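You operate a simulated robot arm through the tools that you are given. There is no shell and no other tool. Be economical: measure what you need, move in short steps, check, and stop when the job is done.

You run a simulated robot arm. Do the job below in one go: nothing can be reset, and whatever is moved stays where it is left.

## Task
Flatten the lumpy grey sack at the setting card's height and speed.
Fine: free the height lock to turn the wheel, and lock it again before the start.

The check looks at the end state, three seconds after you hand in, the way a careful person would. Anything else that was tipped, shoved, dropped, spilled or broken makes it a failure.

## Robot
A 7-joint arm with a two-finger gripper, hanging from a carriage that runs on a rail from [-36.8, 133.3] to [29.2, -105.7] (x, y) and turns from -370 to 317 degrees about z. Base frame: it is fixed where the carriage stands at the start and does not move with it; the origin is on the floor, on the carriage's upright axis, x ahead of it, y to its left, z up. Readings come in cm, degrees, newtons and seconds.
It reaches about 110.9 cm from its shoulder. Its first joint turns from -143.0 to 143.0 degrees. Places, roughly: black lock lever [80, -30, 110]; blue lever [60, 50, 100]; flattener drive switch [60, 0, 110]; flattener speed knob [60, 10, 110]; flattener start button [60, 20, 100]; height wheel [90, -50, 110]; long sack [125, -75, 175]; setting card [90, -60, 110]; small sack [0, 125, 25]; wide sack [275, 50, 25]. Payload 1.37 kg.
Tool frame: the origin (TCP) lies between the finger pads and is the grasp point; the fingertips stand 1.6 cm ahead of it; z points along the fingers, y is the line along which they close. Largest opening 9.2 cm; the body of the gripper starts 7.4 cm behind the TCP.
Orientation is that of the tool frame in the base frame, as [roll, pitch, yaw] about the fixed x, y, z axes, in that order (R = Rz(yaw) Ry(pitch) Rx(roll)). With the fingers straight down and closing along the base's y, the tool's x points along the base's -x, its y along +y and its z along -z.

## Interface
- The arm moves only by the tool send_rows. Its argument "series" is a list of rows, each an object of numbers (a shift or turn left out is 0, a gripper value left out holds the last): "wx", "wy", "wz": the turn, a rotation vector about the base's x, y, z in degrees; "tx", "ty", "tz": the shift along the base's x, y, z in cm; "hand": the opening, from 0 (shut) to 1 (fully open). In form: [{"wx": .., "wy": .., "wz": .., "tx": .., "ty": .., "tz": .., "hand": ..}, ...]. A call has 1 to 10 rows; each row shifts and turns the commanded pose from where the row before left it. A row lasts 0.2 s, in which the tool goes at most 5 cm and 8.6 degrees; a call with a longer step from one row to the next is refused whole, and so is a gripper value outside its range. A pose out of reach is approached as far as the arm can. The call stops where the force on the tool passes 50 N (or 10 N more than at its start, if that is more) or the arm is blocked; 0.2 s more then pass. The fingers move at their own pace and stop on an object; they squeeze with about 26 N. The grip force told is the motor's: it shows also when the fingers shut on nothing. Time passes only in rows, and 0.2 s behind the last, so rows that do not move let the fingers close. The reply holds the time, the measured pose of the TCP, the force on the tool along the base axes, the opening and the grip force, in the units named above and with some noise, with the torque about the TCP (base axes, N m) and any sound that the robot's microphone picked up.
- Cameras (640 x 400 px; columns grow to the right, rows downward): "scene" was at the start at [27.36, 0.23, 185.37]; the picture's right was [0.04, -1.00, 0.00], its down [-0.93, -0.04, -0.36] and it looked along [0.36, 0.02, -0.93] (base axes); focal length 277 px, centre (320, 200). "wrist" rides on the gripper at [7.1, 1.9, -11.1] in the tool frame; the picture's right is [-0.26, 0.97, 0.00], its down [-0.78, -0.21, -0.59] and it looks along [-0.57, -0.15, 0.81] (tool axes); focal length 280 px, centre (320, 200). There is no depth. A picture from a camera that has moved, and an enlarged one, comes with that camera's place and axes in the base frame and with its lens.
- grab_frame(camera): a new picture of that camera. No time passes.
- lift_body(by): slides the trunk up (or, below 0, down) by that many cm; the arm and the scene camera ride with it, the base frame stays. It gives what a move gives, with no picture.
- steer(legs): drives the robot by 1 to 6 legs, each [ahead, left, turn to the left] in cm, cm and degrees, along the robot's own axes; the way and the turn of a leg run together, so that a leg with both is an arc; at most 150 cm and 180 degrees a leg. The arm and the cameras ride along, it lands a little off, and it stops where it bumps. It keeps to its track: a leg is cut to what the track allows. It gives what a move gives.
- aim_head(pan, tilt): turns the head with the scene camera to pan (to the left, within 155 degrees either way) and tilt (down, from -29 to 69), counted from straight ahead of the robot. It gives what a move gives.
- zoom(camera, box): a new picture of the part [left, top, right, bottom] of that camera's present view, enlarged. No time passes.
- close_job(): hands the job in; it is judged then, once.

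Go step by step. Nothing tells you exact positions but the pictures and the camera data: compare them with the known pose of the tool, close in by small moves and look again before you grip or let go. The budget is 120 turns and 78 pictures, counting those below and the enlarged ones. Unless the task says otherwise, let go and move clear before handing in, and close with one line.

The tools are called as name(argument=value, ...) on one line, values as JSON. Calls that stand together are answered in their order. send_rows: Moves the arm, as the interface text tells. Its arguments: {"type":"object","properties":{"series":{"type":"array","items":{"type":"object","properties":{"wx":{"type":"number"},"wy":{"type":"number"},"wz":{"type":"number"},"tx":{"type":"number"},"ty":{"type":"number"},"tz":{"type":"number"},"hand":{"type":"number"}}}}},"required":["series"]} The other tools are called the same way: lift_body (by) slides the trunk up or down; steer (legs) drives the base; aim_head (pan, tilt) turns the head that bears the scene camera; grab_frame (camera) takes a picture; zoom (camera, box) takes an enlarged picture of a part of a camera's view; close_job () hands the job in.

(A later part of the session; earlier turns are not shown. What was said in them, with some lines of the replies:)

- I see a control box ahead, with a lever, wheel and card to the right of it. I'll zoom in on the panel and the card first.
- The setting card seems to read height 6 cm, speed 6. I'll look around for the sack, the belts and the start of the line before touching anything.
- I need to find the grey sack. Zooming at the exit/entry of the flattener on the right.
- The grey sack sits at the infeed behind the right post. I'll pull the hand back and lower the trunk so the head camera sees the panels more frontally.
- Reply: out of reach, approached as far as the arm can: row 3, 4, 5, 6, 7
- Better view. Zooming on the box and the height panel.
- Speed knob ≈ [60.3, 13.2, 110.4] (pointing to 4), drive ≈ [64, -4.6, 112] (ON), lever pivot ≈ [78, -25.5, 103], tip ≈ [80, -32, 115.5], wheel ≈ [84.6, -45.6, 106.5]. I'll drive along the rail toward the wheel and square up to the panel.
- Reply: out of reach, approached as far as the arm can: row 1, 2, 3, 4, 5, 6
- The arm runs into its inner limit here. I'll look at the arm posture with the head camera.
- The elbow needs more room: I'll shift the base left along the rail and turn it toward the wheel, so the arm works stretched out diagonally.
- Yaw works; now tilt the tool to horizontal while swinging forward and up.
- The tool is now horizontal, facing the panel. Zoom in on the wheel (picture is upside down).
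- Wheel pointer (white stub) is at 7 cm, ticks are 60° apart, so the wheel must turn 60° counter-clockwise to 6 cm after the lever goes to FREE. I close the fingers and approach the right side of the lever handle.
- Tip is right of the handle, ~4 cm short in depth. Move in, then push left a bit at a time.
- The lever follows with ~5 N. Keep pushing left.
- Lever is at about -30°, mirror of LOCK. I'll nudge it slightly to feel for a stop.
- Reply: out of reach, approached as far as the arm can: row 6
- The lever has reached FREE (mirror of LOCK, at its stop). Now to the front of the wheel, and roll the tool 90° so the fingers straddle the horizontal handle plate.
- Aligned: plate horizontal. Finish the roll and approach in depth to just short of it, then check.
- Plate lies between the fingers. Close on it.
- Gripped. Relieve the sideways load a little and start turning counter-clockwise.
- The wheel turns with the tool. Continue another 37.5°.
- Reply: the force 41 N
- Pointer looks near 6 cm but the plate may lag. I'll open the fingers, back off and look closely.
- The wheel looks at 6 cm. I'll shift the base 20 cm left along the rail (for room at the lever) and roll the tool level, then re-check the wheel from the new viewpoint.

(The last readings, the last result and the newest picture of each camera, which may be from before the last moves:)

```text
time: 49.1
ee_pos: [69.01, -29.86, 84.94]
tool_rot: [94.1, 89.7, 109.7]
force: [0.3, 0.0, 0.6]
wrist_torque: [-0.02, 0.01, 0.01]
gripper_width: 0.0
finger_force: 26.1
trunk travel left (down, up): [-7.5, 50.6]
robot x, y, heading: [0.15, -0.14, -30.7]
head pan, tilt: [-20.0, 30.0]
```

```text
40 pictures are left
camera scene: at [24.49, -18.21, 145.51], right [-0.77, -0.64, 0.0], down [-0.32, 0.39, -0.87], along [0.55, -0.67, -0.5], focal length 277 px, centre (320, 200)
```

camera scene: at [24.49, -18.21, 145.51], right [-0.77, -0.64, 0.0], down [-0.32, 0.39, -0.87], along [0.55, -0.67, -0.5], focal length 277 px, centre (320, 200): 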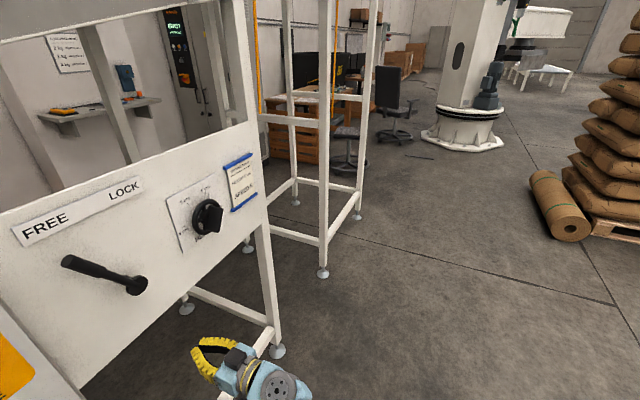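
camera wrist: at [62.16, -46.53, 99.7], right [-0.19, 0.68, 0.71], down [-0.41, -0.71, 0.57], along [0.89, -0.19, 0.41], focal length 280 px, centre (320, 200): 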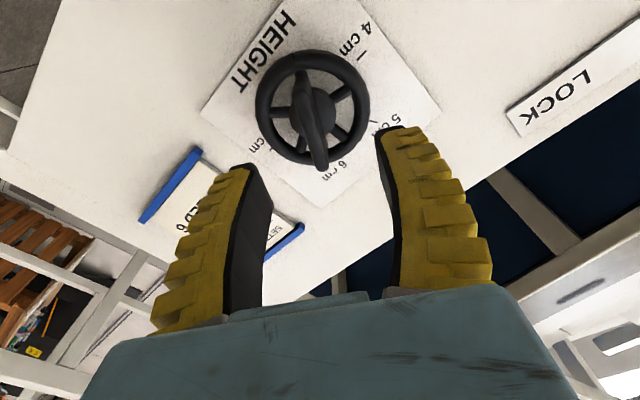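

zoom(camera="scene", box=[165, 170, 245, 260])

```text
4.44 times, centred on (205, 215) of scene
camera zoom: at [24.49, -18.21, 145.51], right [-0.77, -0.64, 0.0], down [-0.32, 0.39, -0.87], along [0.55, -0.67, -0.5], focal length 1231 px, centre (831, 133)
```

zoom: 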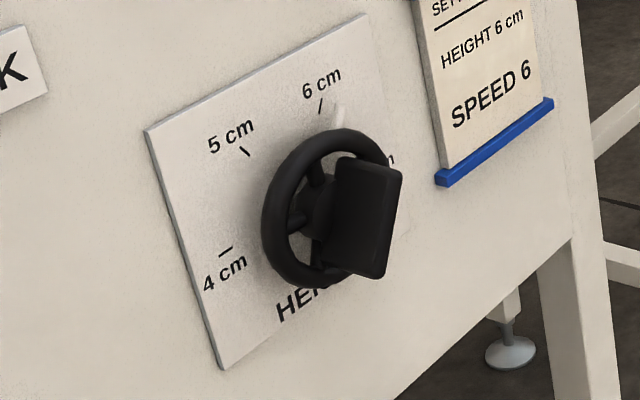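

Triangulated pointer ≈ 30° – on 6 cm. Now raise back and bring the closed fingers to the left side of the lever.

lift_body(by=20)

send_rows(series=[{"tz": 4}, {"tz": 4.1}, {"tx": -1.03, "ty": 3.73}, {"tx": -1.03, "ty": 3.73}, {"tx": -1.03, "ty": 3.73}])

grab_frame(camera="wrist")

```text
time: 51.3
ee_pos: [68.92, -29.82, 105.0]
tool_rot: [94.8, 89.7, 110.3]
force: [0.5, 0.0, -0.7]
wrist_torque: [-0.04, 0.03, -0.01]
gripper_width: 0.01
finger_force: 26.8
trunk travel left (down, up): [-27.5, 30.6]
robot x, y, heading: [-0.56, 0.21, -30.4]
head pan, tilt: [-20.0, 30.0]
```

```text
time: 52.5
ee_pos: [65.88, -18.38, 113.39]
tool_rot: [94.0, 89.7, 109.5]
force: [0.0, -0.6, 1.7]
wrist_torque: [0.01, 0.03, 0.02]
gripper_width: 0.03
finger_force: 26.5
trunk travel left (down, up): [-27.5, 30.6]
robot x, y, heading: [0.16, 0.08, -30.4]
head pan, tilt: [-20.0, 30.0]
```

```text
38 pictures are left
camera wrist: at [54.7, -19.39, 106.15], right [-0.26, 0.93, 0.27], down [-0.51, -0.37, 0.78], along [0.82, 0.07, 0.57], focal length 280 px, centre (320, 200)
```

wrist: 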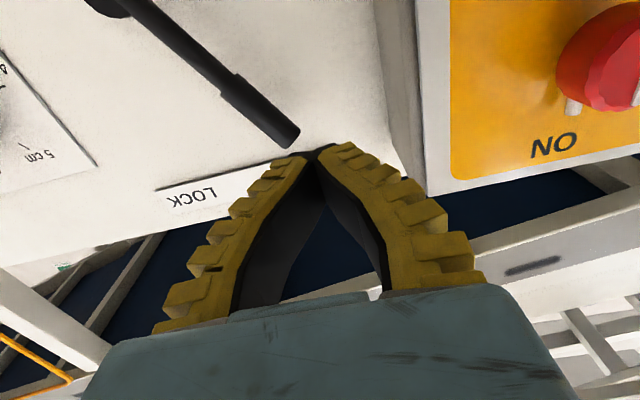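

send_rows(series=[{"tx": 2.9, "ty": 0.8}, {"tx": 2.9, "ty": 0.8}, {"tx": 2.9, "ty": 0.8}])

grab_frame(camera="wrist")

```text
time: 53.3
ee_pos: [74.65, -16.0, 113.04]
tool_rot: [98.9, 89.6, 114.5]
force: [-0.8, -1.1, 0.2]
wrist_torque: [-0.04, 0.0, 0.01]
gripper_width: 0.03
finger_force: 26.2
trunk travel left (down, up): [-27.5, 30.6]
robot x, y, heading: [0.04, -0.22, -30.6]
head pan, tilt: [-20.0, 30.0]
```

```text
37 pictures are left
camera wrist: at [63.47, -17.07, 105.91], right [-0.26, 0.93, 0.27], down [-0.51, -0.37, 0.78], along [0.82, 0.07, 0.57], focal length 280 px, centre (320, 200)
```

wrist: 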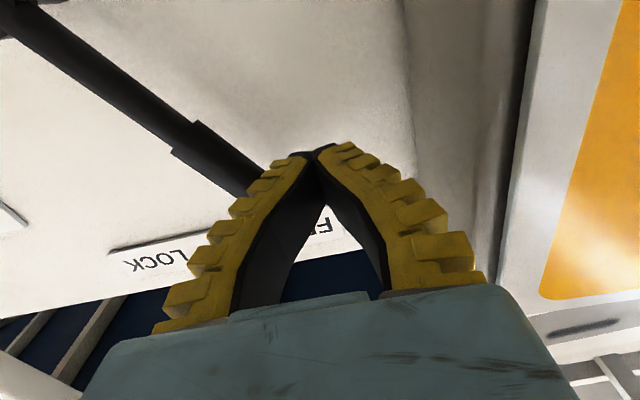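

Finger is left of the handle. Push right toward LOCK.

send_rows(series=[{"tx": 0.4, "ty": -1.45}, {"tx": 0.4, "ty": -1.45}, {"tx": 0.4, "ty": -1.45}, {"tx": 0.4, "ty": -1.45}, {"tx": 0.4, "ty": -1.45}, {"tx": 0.4, "ty": -1.45}, {"tx": 0.4, "ty": -1.45}, {"tx": 0.4, "ty": -1.45}])

grab_frame(camera="wrist")

```text
time: 55.1
ee_pos: [77.94, -27.81, 113.2]
tool_rot: [92.2, 89.7, 107.8]
force: [-0.5, 0.1, -0.3]
wrist_torque: [0.02, 0.03, 0.0]
gripper_width: 0.01
finger_force: 26.3
trunk travel left (down, up): [-27.5, 30.6]
robot x, y, heading: [-0.02, -0.27, -30.5]
head pan, tilt: [-20.0, 30.0]
```

```text
36 pictures are left
camera wrist: at [66.6, -28.8, 105.95], right [-0.26, 0.93, 0.27], down [-0.51, -0.37, 0.78], along [0.82, 0.07, 0.57], focal length 280 px, centre (320, 200)
```

wrist: 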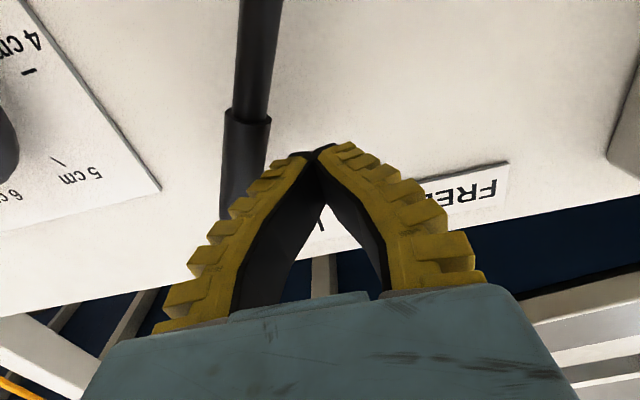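

send_rows(series=[{"tx": 0.3, "ty": -1.06}, {"tx": 0.2, "ty": -0.72}])

zoom(camera="scene", box=[0, 160, 260, 320])

```text
time: 55.7
ee_pos: [78.26, -29.17, 113.28]
tool_rot: [65.9, 89.4, 81.9]
force: [-19.7, 16.1, 12.9]
wrist_torque: [0.04, 0.08, -0.06]
gripper_width: 0.01
finger_force: 26.5
trunk travel left (down, up): [-27.5, 30.6]
robot x, y, heading: [-0.19, -0.03, -30.1]
head pan, tilt: [-20.0, 30.0]
```

```text
2.46 times, centred on (130, 240) of scene
camera zoom: at [24.42, -18.07, 165.49], right [-0.77, -0.64, 0.0], down [-0.32, 0.39, -0.86], along [0.55, -0.67, -0.5], focal length 682 px, centre (788, 102)
```

zoom: 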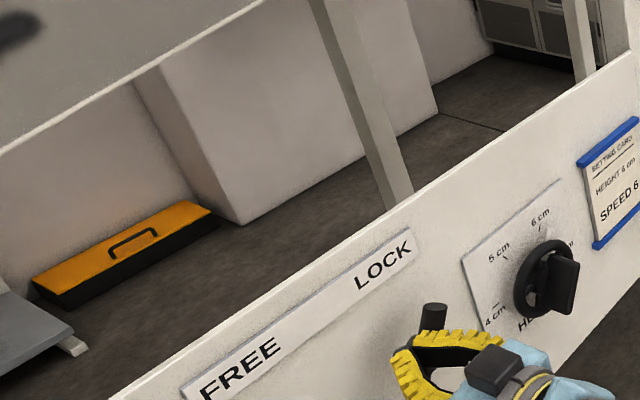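

Stop reached firmly. Back off and verify.

send_rows(series=[{"tx": -0.5, "ty": 1.8}, {"tx": -3.1, "ty": 0.2}, {"tx": -2.9, "ty": -0.8}, {"tx": -2.9, "ty": -0.8}])

aim_head(pan=0, tilt=55)

grab_frame(camera="scene")

```text
time: 56.7
ee_pos: [68.73, -29.21, 112.88]
tool_rot: [95.1, 89.7, 110.5]
force: [-0.9, 0.2, -0.6]
wrist_torque: [-0.01, 0.01, -0.05]
gripper_width: 0.0
finger_force: 25.6
trunk travel left (down, up): [-27.5, 30.6]
robot x, y, heading: [0.19, -0.2, -30.6]
head pan, tilt: [-20.0, 30.0]
```

```text
time: 57.6
ee_pos: [68.89, -29.17, 112.84]
tool_rot: [94.2, 89.8, 109.7]
force: [0.4, -0.3, 0.5]
wrist_torque: [0.01, -0.04, 0.01]
gripper_width: 0.01
finger_force: 26.0
trunk travel left (down, up): [-27.5, 30.6]
robot x, y, heading: [-0.02, -0.02, -30.3]
head pan, tilt: [0.0, 55.0]
```

```text
34 pictures are left
camera scene: at [24.95, -14.9, 161.92], right [-0.51, -0.86, 0.0], down [-0.7, 0.42, -0.57], along [0.49, -0.29, -0.82], focal length 277 px, centre (320, 200)
```

scene: 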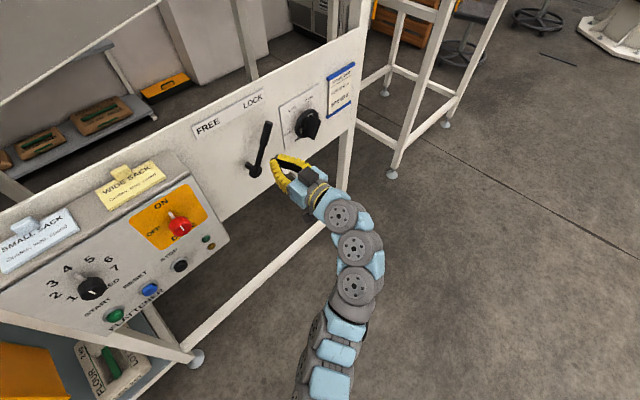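

Lever is back at LOCK (tip u matches the original). Now the speed knob: retract, then shift the base 42 cm further left so the hand arrives in front of the knob.

send_rows(series=[{"tx": -2.9, "ty": -0.8}, {"tx": -2.9, "ty": -0.8}, {"tx": -2.9, "ty": -0.8, "hand": 0.6}])

steer(legs=[[-30.1, 29.3, 0]])

grab_frame(camera="wrist")

grab_frame(camera="scene")

```text
time: 58.4
ee_pos: [60.09, -31.65, 113.03]
tool_rot: [88.2, 89.7, 103.7]
force: [0.2, 0.2, -0.6]
wrist_torque: [-0.01, -0.02, -0.05]
gripper_width: 5.82
finger_force: 1.9
trunk travel left (down, up): [-27.5, 30.6]
robot x, y, heading: [-0.38, -0.21, -30.7]
head pan, tilt: [0.0, 55.0]
```

```text
time: 61.0
ee_pos: [48.61, 8.71, 113.09]
tool_rot: [93.5, 89.8, 108.7]
force: [0.7, 0.4, -0.4]
wrist_torque: [-0.02, -0.01, 0.0]
gripper_width: 5.77
finger_force: 1.7
trunk travel left (down, up): [-27.5, 30.6]
robot x, y, heading: [-11.13, 40.59, -30.6]
head pan, tilt: [0.0, 55.0]
```

```text
33 pictures are left
camera wrist: at [37.38, 7.87, 105.9], right [-0.25, 0.93, 0.27], down [-0.51, -0.36, 0.78], along [0.82, 0.06, 0.57], focal length 280 px, centre (320, 200)
```

wrist: 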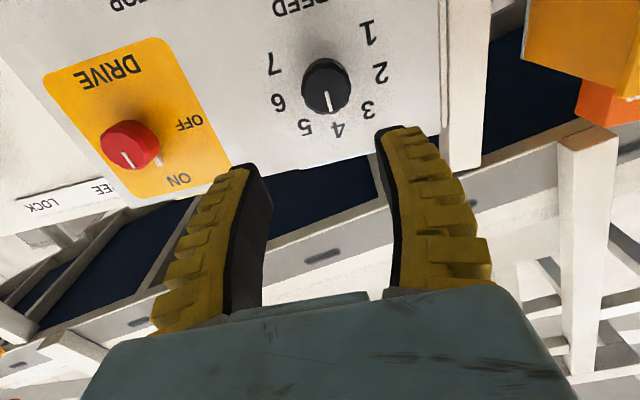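

```text
32 pictures are left
camera scene: at [13.58, 25.78, 161.91], right [-0.51, -0.86, 0.0], down [-0.7, 0.42, -0.57], along [0.49, -0.29, -0.82], focal length 277 px, centre (320, 200)
```

scene: 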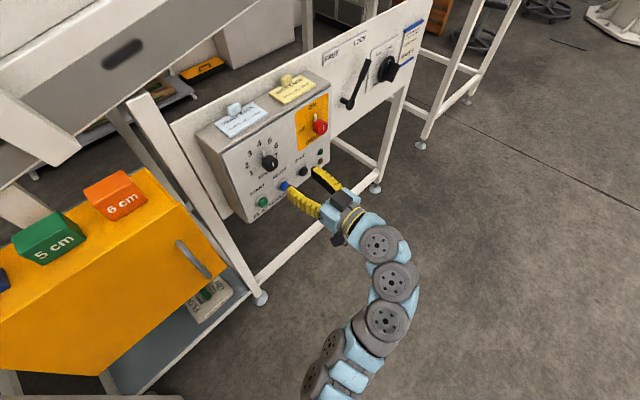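

zoom(camera="wrist", box=[250, 0, 410, 160])

zoom(camera="scene", box=[230, 90, 340, 220])

zoom(camera="wrist", box=[60, 90, 220, 210])

```text
2.50 times, centred on (330, 80) of wrist
camera zoom: at [37.38, 7.87, 105.9], right [-0.25, 0.93, 0.27], down [-0.51, -0.36, 0.78], along [0.82, 0.06, 0.57], focal length 701 px, centre (295, 500)
```

zoom: 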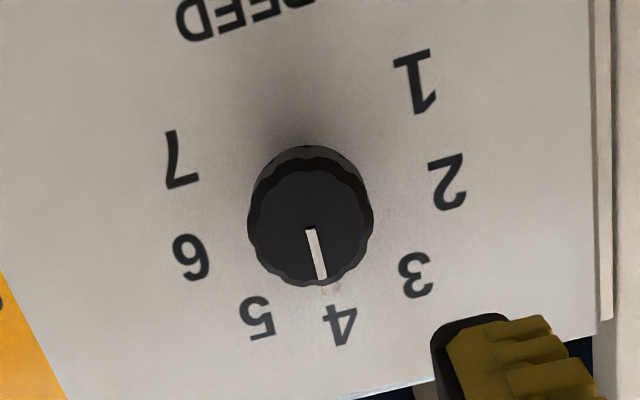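

```text
3.08 times, centred on (285, 155) of scene
camera zoom: at [13.58, 25.78, 161.91], right [-0.51, -0.86, 0.0], down [-0.7, 0.42, -0.57], along [0.49, -0.29, -0.82], focal length 852 px, centre (428, 338)
```

zoom: 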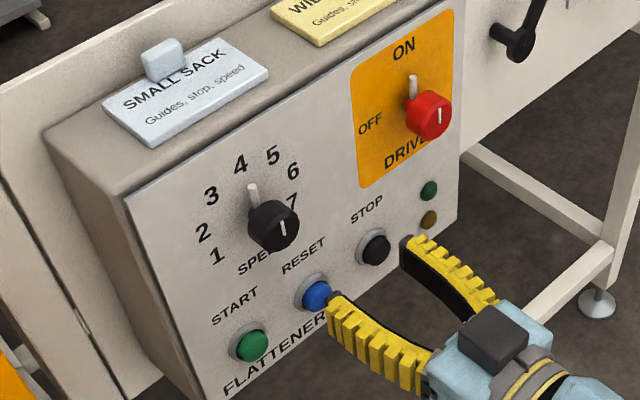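

```text
3.33 times, centred on (140, 150) of wrist
camera zoom: at [37.38, 7.87, 105.9], right [-0.25, 0.93, 0.27], down [-0.51, -0.36, 0.78], along [0.82, 0.06, 0.57], focal length 935 px, centre (920, 367)
```

zoom: 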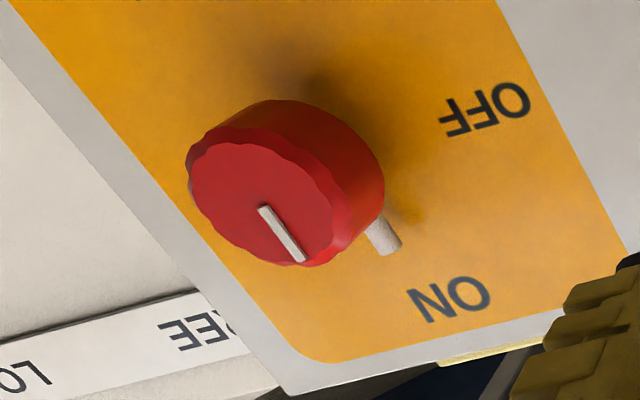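

Drive is ON already; speed is at 4, numbers are spaced 40°, so I need +80° clockwise. Approach the knob (axis at about u 3.45, z 111.5).

send_rows(series=[{"tx": -0.28, "ty": 1.01, "tz": -1.6}, {"tx": 2.57, "ty": 0.71}, {"tx": 2.57, "ty": 0.71}, {"tx": 2.57, "ty": 0.71}])

grab_frame(camera="wrist")

zoom(camera="scene", box=[220, 100, 380, 230])

```text
time: 62.0
ee_pos: [56.08, 11.91, 111.43]
tool_rot: [92.2, 89.8, 107.2]
force: [-0.6, -0.5, 0.1]
wrist_torque: [0.0, -0.04, 0.01]
gripper_width: 5.8
finger_force: 1.7
trunk travel left (down, up): [-27.5, 30.6]
robot x, y, heading: [-11.32, 40.97, -30.8]
head pan, tilt: [0.0, 55.0]
```

```text
28 pictures are left
camera wrist: at [44.88, 10.97, 104.26], right [-0.25, 0.93, 0.27], down [-0.51, -0.36, 0.78], along [0.82, 0.06, 0.57], focal length 280 px, centre (320, 200)
```

wrist: 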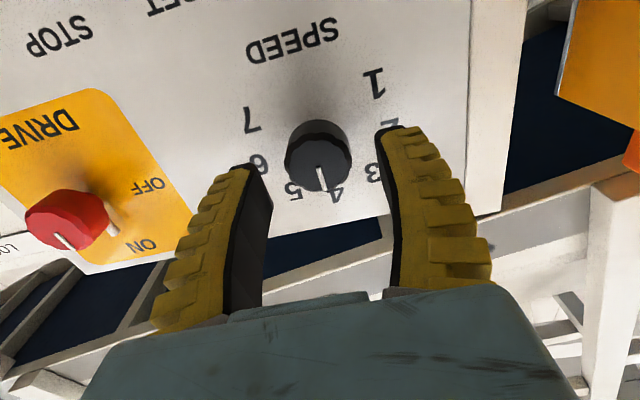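

```text
3.08 times, centred on (300, 165) of scene
camera zoom: at [13.59, 25.77, 161.91], right [-0.51, -0.86, 0.0], down [-0.7, 0.42, -0.57], along [0.49, -0.29, -0.82], focal length 852 px, centre (382, 308)
```

zoom: 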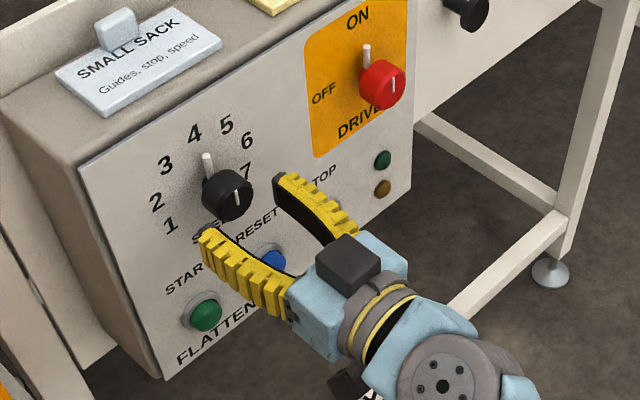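

Centred. Move in 3.2 cm and close on the knob.

send_rows(series=[{"tx": 1.55, "ty": 0.43}, {"tx": 1.55, "ty": 0.43}, {"hand": 0}, {}, {}])

grab_frame(camera="wrist")

```text
time: 63.2
ee_pos: [59.17, 12.61, 111.56]
tool_rot: [75.6, 89.8, 90.8]
force: [-2.7, -3.0, 8.4]
wrist_torque: [0.01, -0.15, -0.07]
gripper_width: 2.96
finger_force: 27.5
trunk travel left (down, up): [-27.5, 30.6]
robot x, y, heading: [-11.17, 40.96, -31.2]
head pan, tilt: [0.0, 55.0]
```

```text
26 pictures are left
camera wrist: at [48.03, 11.7, 104.35], right [-0.25, 0.93, 0.27], down [-0.51, -0.36, 0.78], along [0.82, 0.06, 0.57], focal length 280 px, centre (320, 200)
```

wrist: 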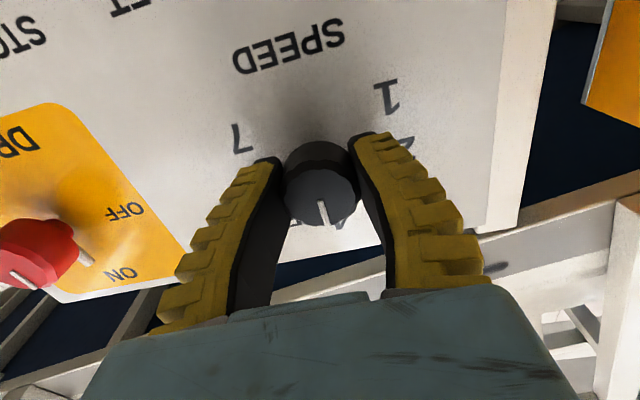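

Gripped. Turn clockwise 80°.

send_rows(series=[{"wx": 7.71, "wy": 2.13, "tz": 0.15}, {"wx": 7.71, "wy": 2.13}, {"wx": 7.71, "wy": 2.13}, {"wx": 7.71, "wy": 2.13}, {"wx": 7.71, "wy": 2.13}])

send_rows(series=[{"wx": 7.71, "wy": 2.13}, {"wx": 7.71, "wy": 2.13}, {"wx": 7.71, "wy": 2.13}, {"wx": 7.71, "wy": 2.13}, {"wx": 7.71, "wy": 2.13}])

grab_frame(camera="wrist")

zoom(camera="scene", box=[230, 100, 330, 200])

```text
time: 64.4
ee_pos: [59.18, 12.62, 111.64]
tool_rot: [90.5, 49.7, 105.5]
force: [8.6, -8.7, -7.0]
wrist_torque: [0.05, -0.02, 0.03]
gripper_width: 2.94
finger_force: 27.8
trunk travel left (down, up): [-27.5, 30.6]
robot x, y, heading: [-10.86, 40.54, -31.0]
head pan, tilt: [0.0, 55.0]
```

```text
time: 65.6
ee_pos: [59.13, 12.64, 111.62]
tool_rot: [90.2, 9.7, 105.3]
force: [12.8, -11.9, -10.8]
wrist_torque: [0.05, -0.01, -0.3]
gripper_width: 2.85
finger_force: 27.9
trunk travel left (down, up): [-27.5, 30.6]
robot x, y, heading: [-10.95, 40.65, -30.8]
head pan, tilt: [0.0, 55.0]
```

```text
25 pictures are left
camera wrist: at [46.56, 16.82, 112.31], right [0.03, -0.09, 1.0], down [-0.36, -0.93, -0.07], along [0.93, -0.35, -0.06], focal length 280 px, centre (320, 200)
```

wrist: 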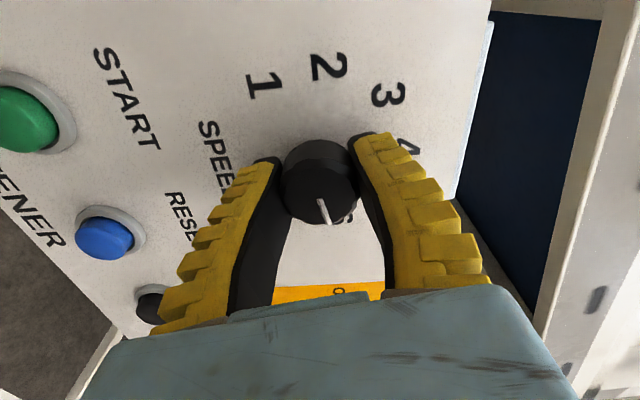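

```text
4.00 times, centred on (280, 150) of scene
camera zoom: at [13.63, 25.69, 161.95], right [-0.51, -0.86, 0.0], down [-0.7, 0.42, -0.57], along [0.49, -0.3, -0.82], focal length 1108 px, centre (480, 400)
```

zoom: 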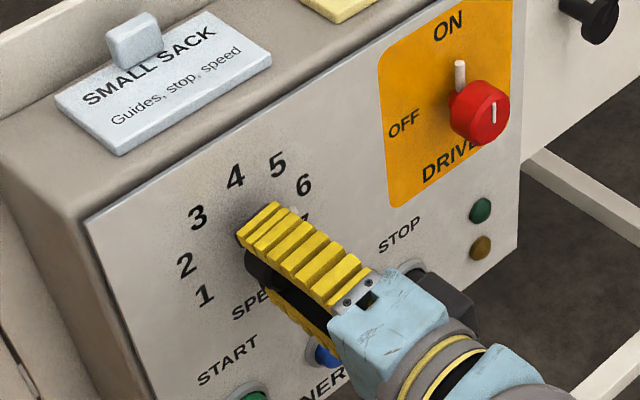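

Turned 80°. Release, back off and verify.

send_rows(series=[{"hand": 0.6}, {}, {"tx": -2.9, "ty": -0.8}, {"tx": -2.9, "ty": -0.8}, {"tx": -2.9, "ty": -0.8}])

zoom(camera="scene", box=[230, 100, 330, 220])

grab_frame(camera="wrist")

```text
time: 66.8
ee_pos: [50.38, 10.26, 111.76]
tool_rot: [90.3, 9.7, 105.4]
force: [-0.4, -0.1, -0.8]
wrist_torque: [-0.01, -0.01, 0.01]
gripper_width: 5.8
finger_force: 2.1
trunk travel left (down, up): [-27.5, 30.6]
robot x, y, heading: [-11.18, 40.71, -30.9]
head pan, tilt: [0.0, 55.0]
```

```text
3.33 times, centred on (280, 160) of scene
camera zoom: at [13.59, 25.78, 161.91], right [-0.51, -0.86, 0.0], down [-0.7, 0.42, -0.57], along [0.49, -0.29, -0.82], focal length 923 px, centre (453, 333)
```

zoom: 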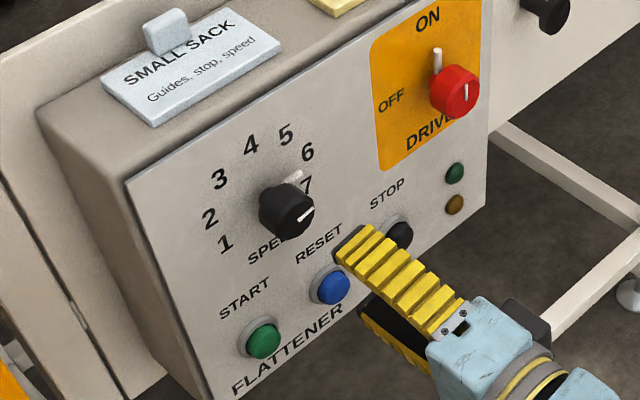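

```text
22 pictures are left
camera wrist: at [37.7, 14.54, 112.38], right [0.03, -0.09, 1.0], down [-0.35, -0.93, -0.07], along [0.93, -0.35, -0.06], focal length 280 px, centre (320, 200)
```

wrist: 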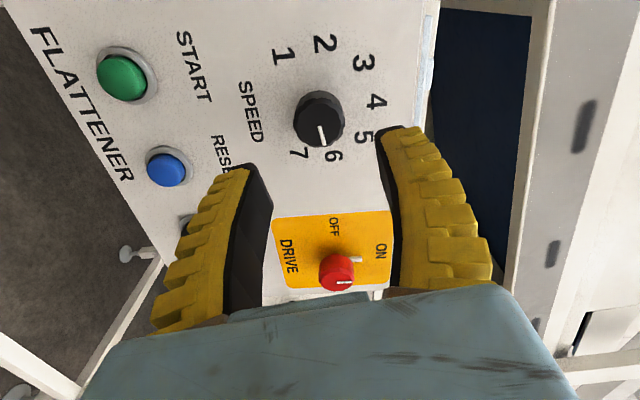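

Speed is at 6. Now the START button at about [60.6, 17.2, 96.6]: close the fingers and line up in front of it.

send_rows(series=[{"tx": -0.26, "ty": 0.95, "tz": -3.8, "hand": 0}, {"tx": -0.26, "ty": 0.95, "tz": -3.8}, {"tx": -0.26, "ty": 0.95, "tz": -3.8}, {"tx": -0.26, "ty": 0.95, "tz": -3.8}, {"tx": 2.9, "ty": 0.8}])

grab_frame(camera="wrist")

zoom(camera="scene", box=[220, 120, 340, 240])

```text
time: 68.0
ee_pos: [52.46, 14.84, 96.45]
tool_rot: [90.3, 9.8, 105.5]
force: [-1.6, 0.6, -0.2]
wrist_torque: [0.0, -0.02, -0.03]
gripper_width: 0.01
finger_force: 25.9
trunk travel left (down, up): [-27.5, 30.6]
robot x, y, heading: [-11.24, 40.33, -30.6]
head pan, tilt: [0.0, 55.0]
```

```text
21 pictures are left
camera wrist: at [39.79, 19.07, 97.04], right [0.03, -0.09, 1.0], down [-0.36, -0.93, -0.07], along [0.93, -0.35, -0.06], focal length 280 px, centre (320, 200)
```

wrist: 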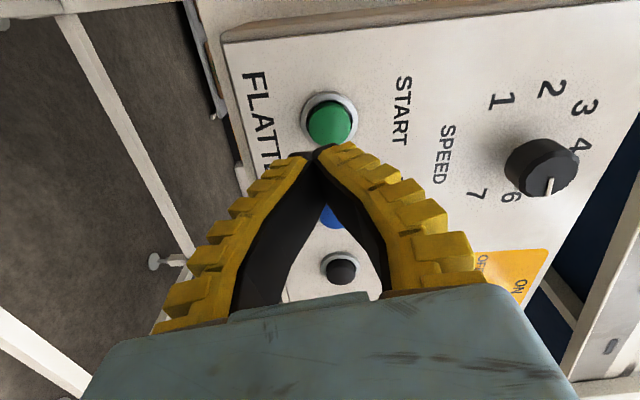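

```text
3.33 times, centred on (280, 180) of scene
camera zoom: at [13.57, 25.76, 161.91], right [-0.51, -0.86, 0.0], down [-0.7, 0.42, -0.57], along [0.49, -0.29, -0.82], focal length 923 px, centre (453, 267)
```

zoom: 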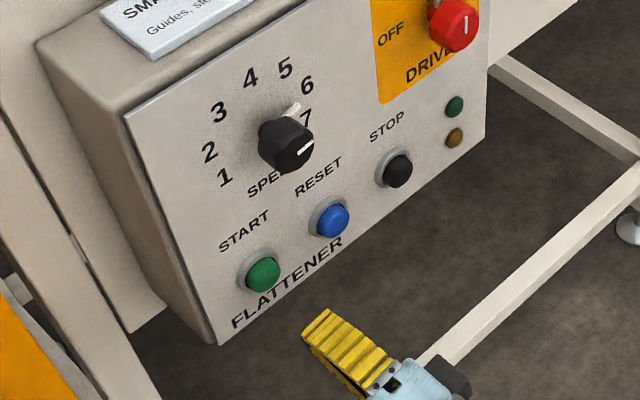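

Aligned within 0.5 cm. Correct and press in gradually.

send_rows(series=[{"tx": -0.1, "ty": 0.39, "tz": 0.4}, {"tx": 1.93, "ty": 0.53}, {"tx": 1.93, "ty": 0.53}, {"tx": 0.6, "ty": 0.16}, {"tx": 0.6, "ty": 0.16}])

zoom(camera="scene", box=[220, 120, 340, 240])

```text
time: 69.2
ee_pos: [57.28, 16.63, 96.71]
tool_rot: [90.2, 9.7, 105.4]
force: [-0.5, -0.4, 0.7]
wrist_torque: [-0.01, 0.0, 0.0]
gripper_width: 0.0
finger_force: 25.6
trunk travel left (down, up): [-27.5, 30.6]
robot x, y, heading: [-11.34, 40.93, -30.6]
head pan, tilt: [0.0, 55.0]
```

```text
3.33 times, centred on (280, 180) of scene
camera zoom: at [13.58, 25.77, 161.91], right [-0.51, -0.86, 0.0], down [-0.7, 0.42, -0.57], along [0.49, -0.29, -0.82], focal length 923 px, centre (453, 267)
```

zoom: 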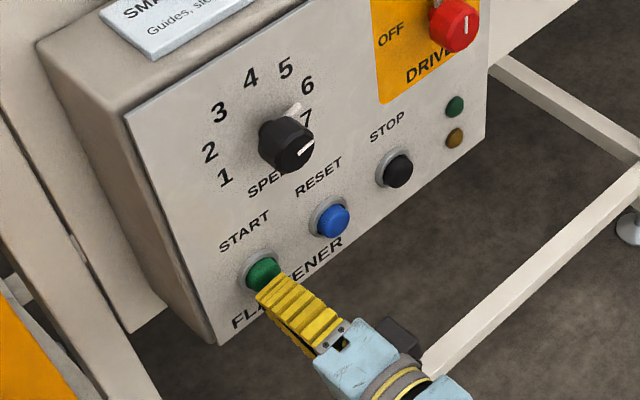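

send_rows(series=[{"tx": 0.48, "ty": 0.13}, {"tx": 0.48, "ty": 0.13}, {"tx": 0.48, "ty": 0.13}, {"tx": 0.48, "ty": 0.13}])

```text
time: 70.2
ee_pos: [58.89, 17.26, 96.77]
tool_rot: [90.2, 9.6, 105.5]
force: [-11.4, -1.9, 2.7]
wrist_torque: [0.0, -0.02, -0.04]
gripper_width: 0.61
finger_force: 27.9
trunk travel left (down, up): [-27.5, 30.6]
robot x, y, heading: [-11.2, 40.99, -31.0]
head pan, tilt: [0.0, 55.0]
heard: click
```

A click was heard. Back off and look at the machine.

send_rows(series=[{"tx": -1.93, "ty": -0.53}, {"tx": -2.9, "ty": -0.8}, {"tx": -2.9, "ty": -0.8}, {}])

zoom(camera="scene", box=[220, 60, 400, 240])

aim_head(pan=0, tilt=5)

grab_frame(camera="scene")

```text
time: 71.2
ee_pos: [51.28, 15.29, 96.94]
tool_rot: [90.2, 9.7, 105.6]
force: [-0.3, -0.2, -0.3]
wrist_torque: [0.0, -0.02, -0.04]
gripper_width: 0.0
finger_force: 28.0
trunk travel left (down, up): [-27.5, 30.6]
robot x, y, heading: [-11.23, 40.66, -30.8]
head pan, tilt: [0.0, 55.0]
```

```text
2.22 times, centred on (310, 150) of scene
camera zoom: at [13.58, 25.77, 161.91], right [-0.51, -0.86, 0.0], down [-0.7, 0.42, -0.57], along [0.49, -0.29, -0.82], focal length 616 px, centre (342, 311)
```

zoom: 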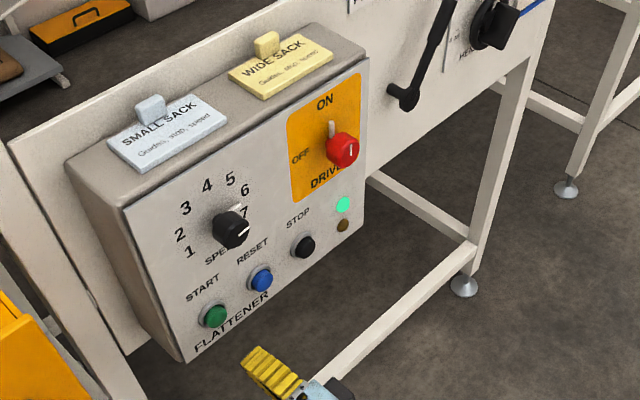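

```text
time: 72.4
ee_pos: [51.43, 15.35, 96.83]
tool_rot: [90.2, 9.6, 105.5]
force: [0.0, -0.1, 0.6]
wrist_torque: [0.03, 0.0, -0.02]
gripper_width: 0.01
finger_force: 28.1
trunk travel left (down, up): [-27.5, 30.6]
robot x, y, heading: [-11.55, 41.03, -30.8]
head pan, tilt: [0.0, 5.0]
```

```text
17 pictures are left
camera scene: at [15.28, 24.77, 169.55], right [-0.51, -0.86, 0.0], down [-0.08, 0.05, -1.0], along [0.86, -0.51, -0.09], focal length 277 px, centre (320, 200)
```

scene: 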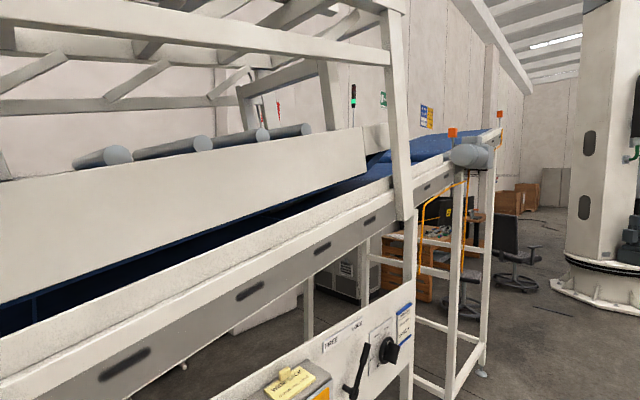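

The green lamp is lit: it runs. I'll raise the trunk and watch the outfeed on the left.

lift_body(by=25)

aim_head(pan=70, tilt=15)

grab_frame(camera="scene")

```text
time: 75.0
ee_pos: [51.32, 15.29, 121.81]
tool_rot: [90.2, 9.7, 105.4]
force: [0.8, -0.4, 0.0]
wrist_torque: [0.04, 0.0, -0.06]
gripper_width: 0.0
finger_force: 28.2
trunk travel left (down, up): [-52.5, 5.6]
robot x, y, heading: [-11.55, 40.63, -30.8]
head pan, tilt: [0.0, 5.0]
```

```text
time: 76.4
ee_pos: [51.3, 15.4, 121.88]
tool_rot: [90.2, 9.7, 105.6]
force: [-0.6, -0.7, -0.5]
wrist_torque: [0.0, -0.01, 0.01]
gripper_width: 0.03
finger_force: 27.3
trunk travel left (down, up): [-52.5, 5.6]
robot x, y, heading: [-11.45, 40.79, -31.1]
head pan, tilt: [70.0, 15.0]
```

```text
16 pictures are left
camera scene: at [14.64, 35.37, 192.94], right [0.63, -0.78, 0.0], down [-0.2, -0.16, -0.97], along [0.75, 0.61, -0.26], focal length 277 px, centre (320, 200)
```

scene: 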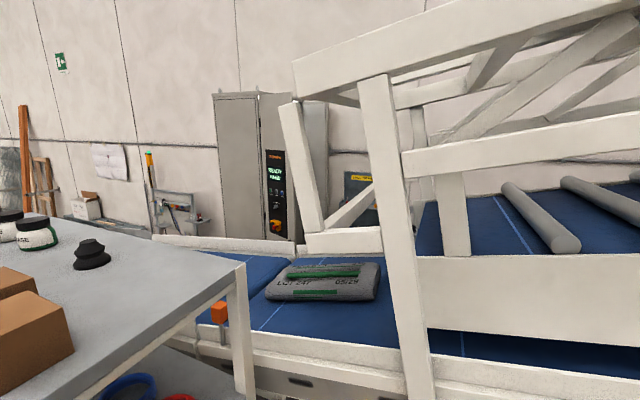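

The sack has come out flat on the left. Check whether it is still travelling.

send_rows(series=[{}, {}, {}, {}, {}])

zoom(camera="scene", box=[120, 120, 440, 380])

```text
time: 77.6
ee_pos: [51.37, 15.2, 121.89]
tool_rot: [90.3, 9.6, 105.6]
force: [-0.3, -0.3, -0.1]
wrist_torque: [-0.02, 0.01, 0.0]
gripper_width: 0.02
finger_force: 28.3
trunk travel left (down, up): [-52.5, 5.6]
robot x, y, heading: [-11.24, 40.63, -30.8]
head pan, tilt: [70.0, 15.0]
```

```text
1.54 times, centred on (280, 250) of scene
camera zoom: at [14.64, 35.37, 192.94], right [0.63, -0.78, 0.0], down [-0.2, -0.16, -0.97], along [0.75, 0.61, -0.26], focal length 426 px, centre (382, 123)
```

zoom: 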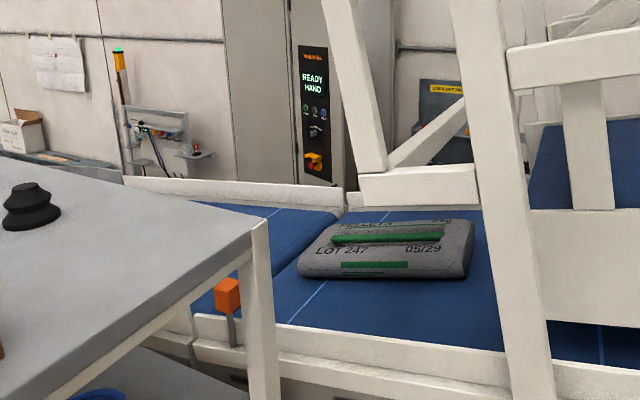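

The sack is flat and has stopped at the outfeed sensor. Final check of the panel lamps, lever and wheel.

aim_head(pan=0, tilt=50)

zoom(camera="scene", box=[180, 80, 460, 260])

```text
time: 79.0
ee_pos: [51.39, 15.26, 121.79]
tool_rot: [90.2, 9.7, 105.5]
force: [-0.1, -0.4, -0.2]
wrist_torque: [0.01, -0.01, -0.01]
gripper_width: 0.01
finger_force: 27.1
trunk travel left (down, up): [-52.5, 5.6]
robot x, y, heading: [-11.05, 40.74, -30.9]
head pan, tilt: [0.0, 50.0]
```

```text
2.22 times, centred on (320, 170) of scene
camera zoom: at [14.01, 25.53, 187.57], right [-0.51, -0.86, 0.0], down [-0.66, 0.39, -0.64], along [0.55, -0.33, -0.77], focal length 616 px, centre (320, 267)
```

zoom: 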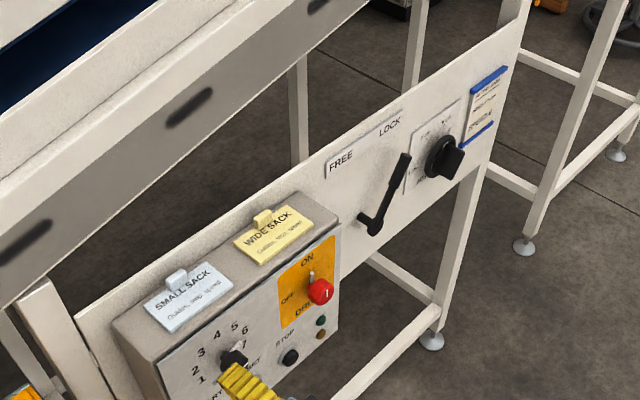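

The lamps are off again, so the cycle is complete. The lever is on LOCK, the wheel on 6 cm and the speed on 6, and the hand is clear of everything.

close_job()

```text
The job is handed in.
```

The grey sack went through the flattener at 6 cm and speed 6, as the setting card says, with the height lock closed again before the start. It now lies flat and still at the outfeed.
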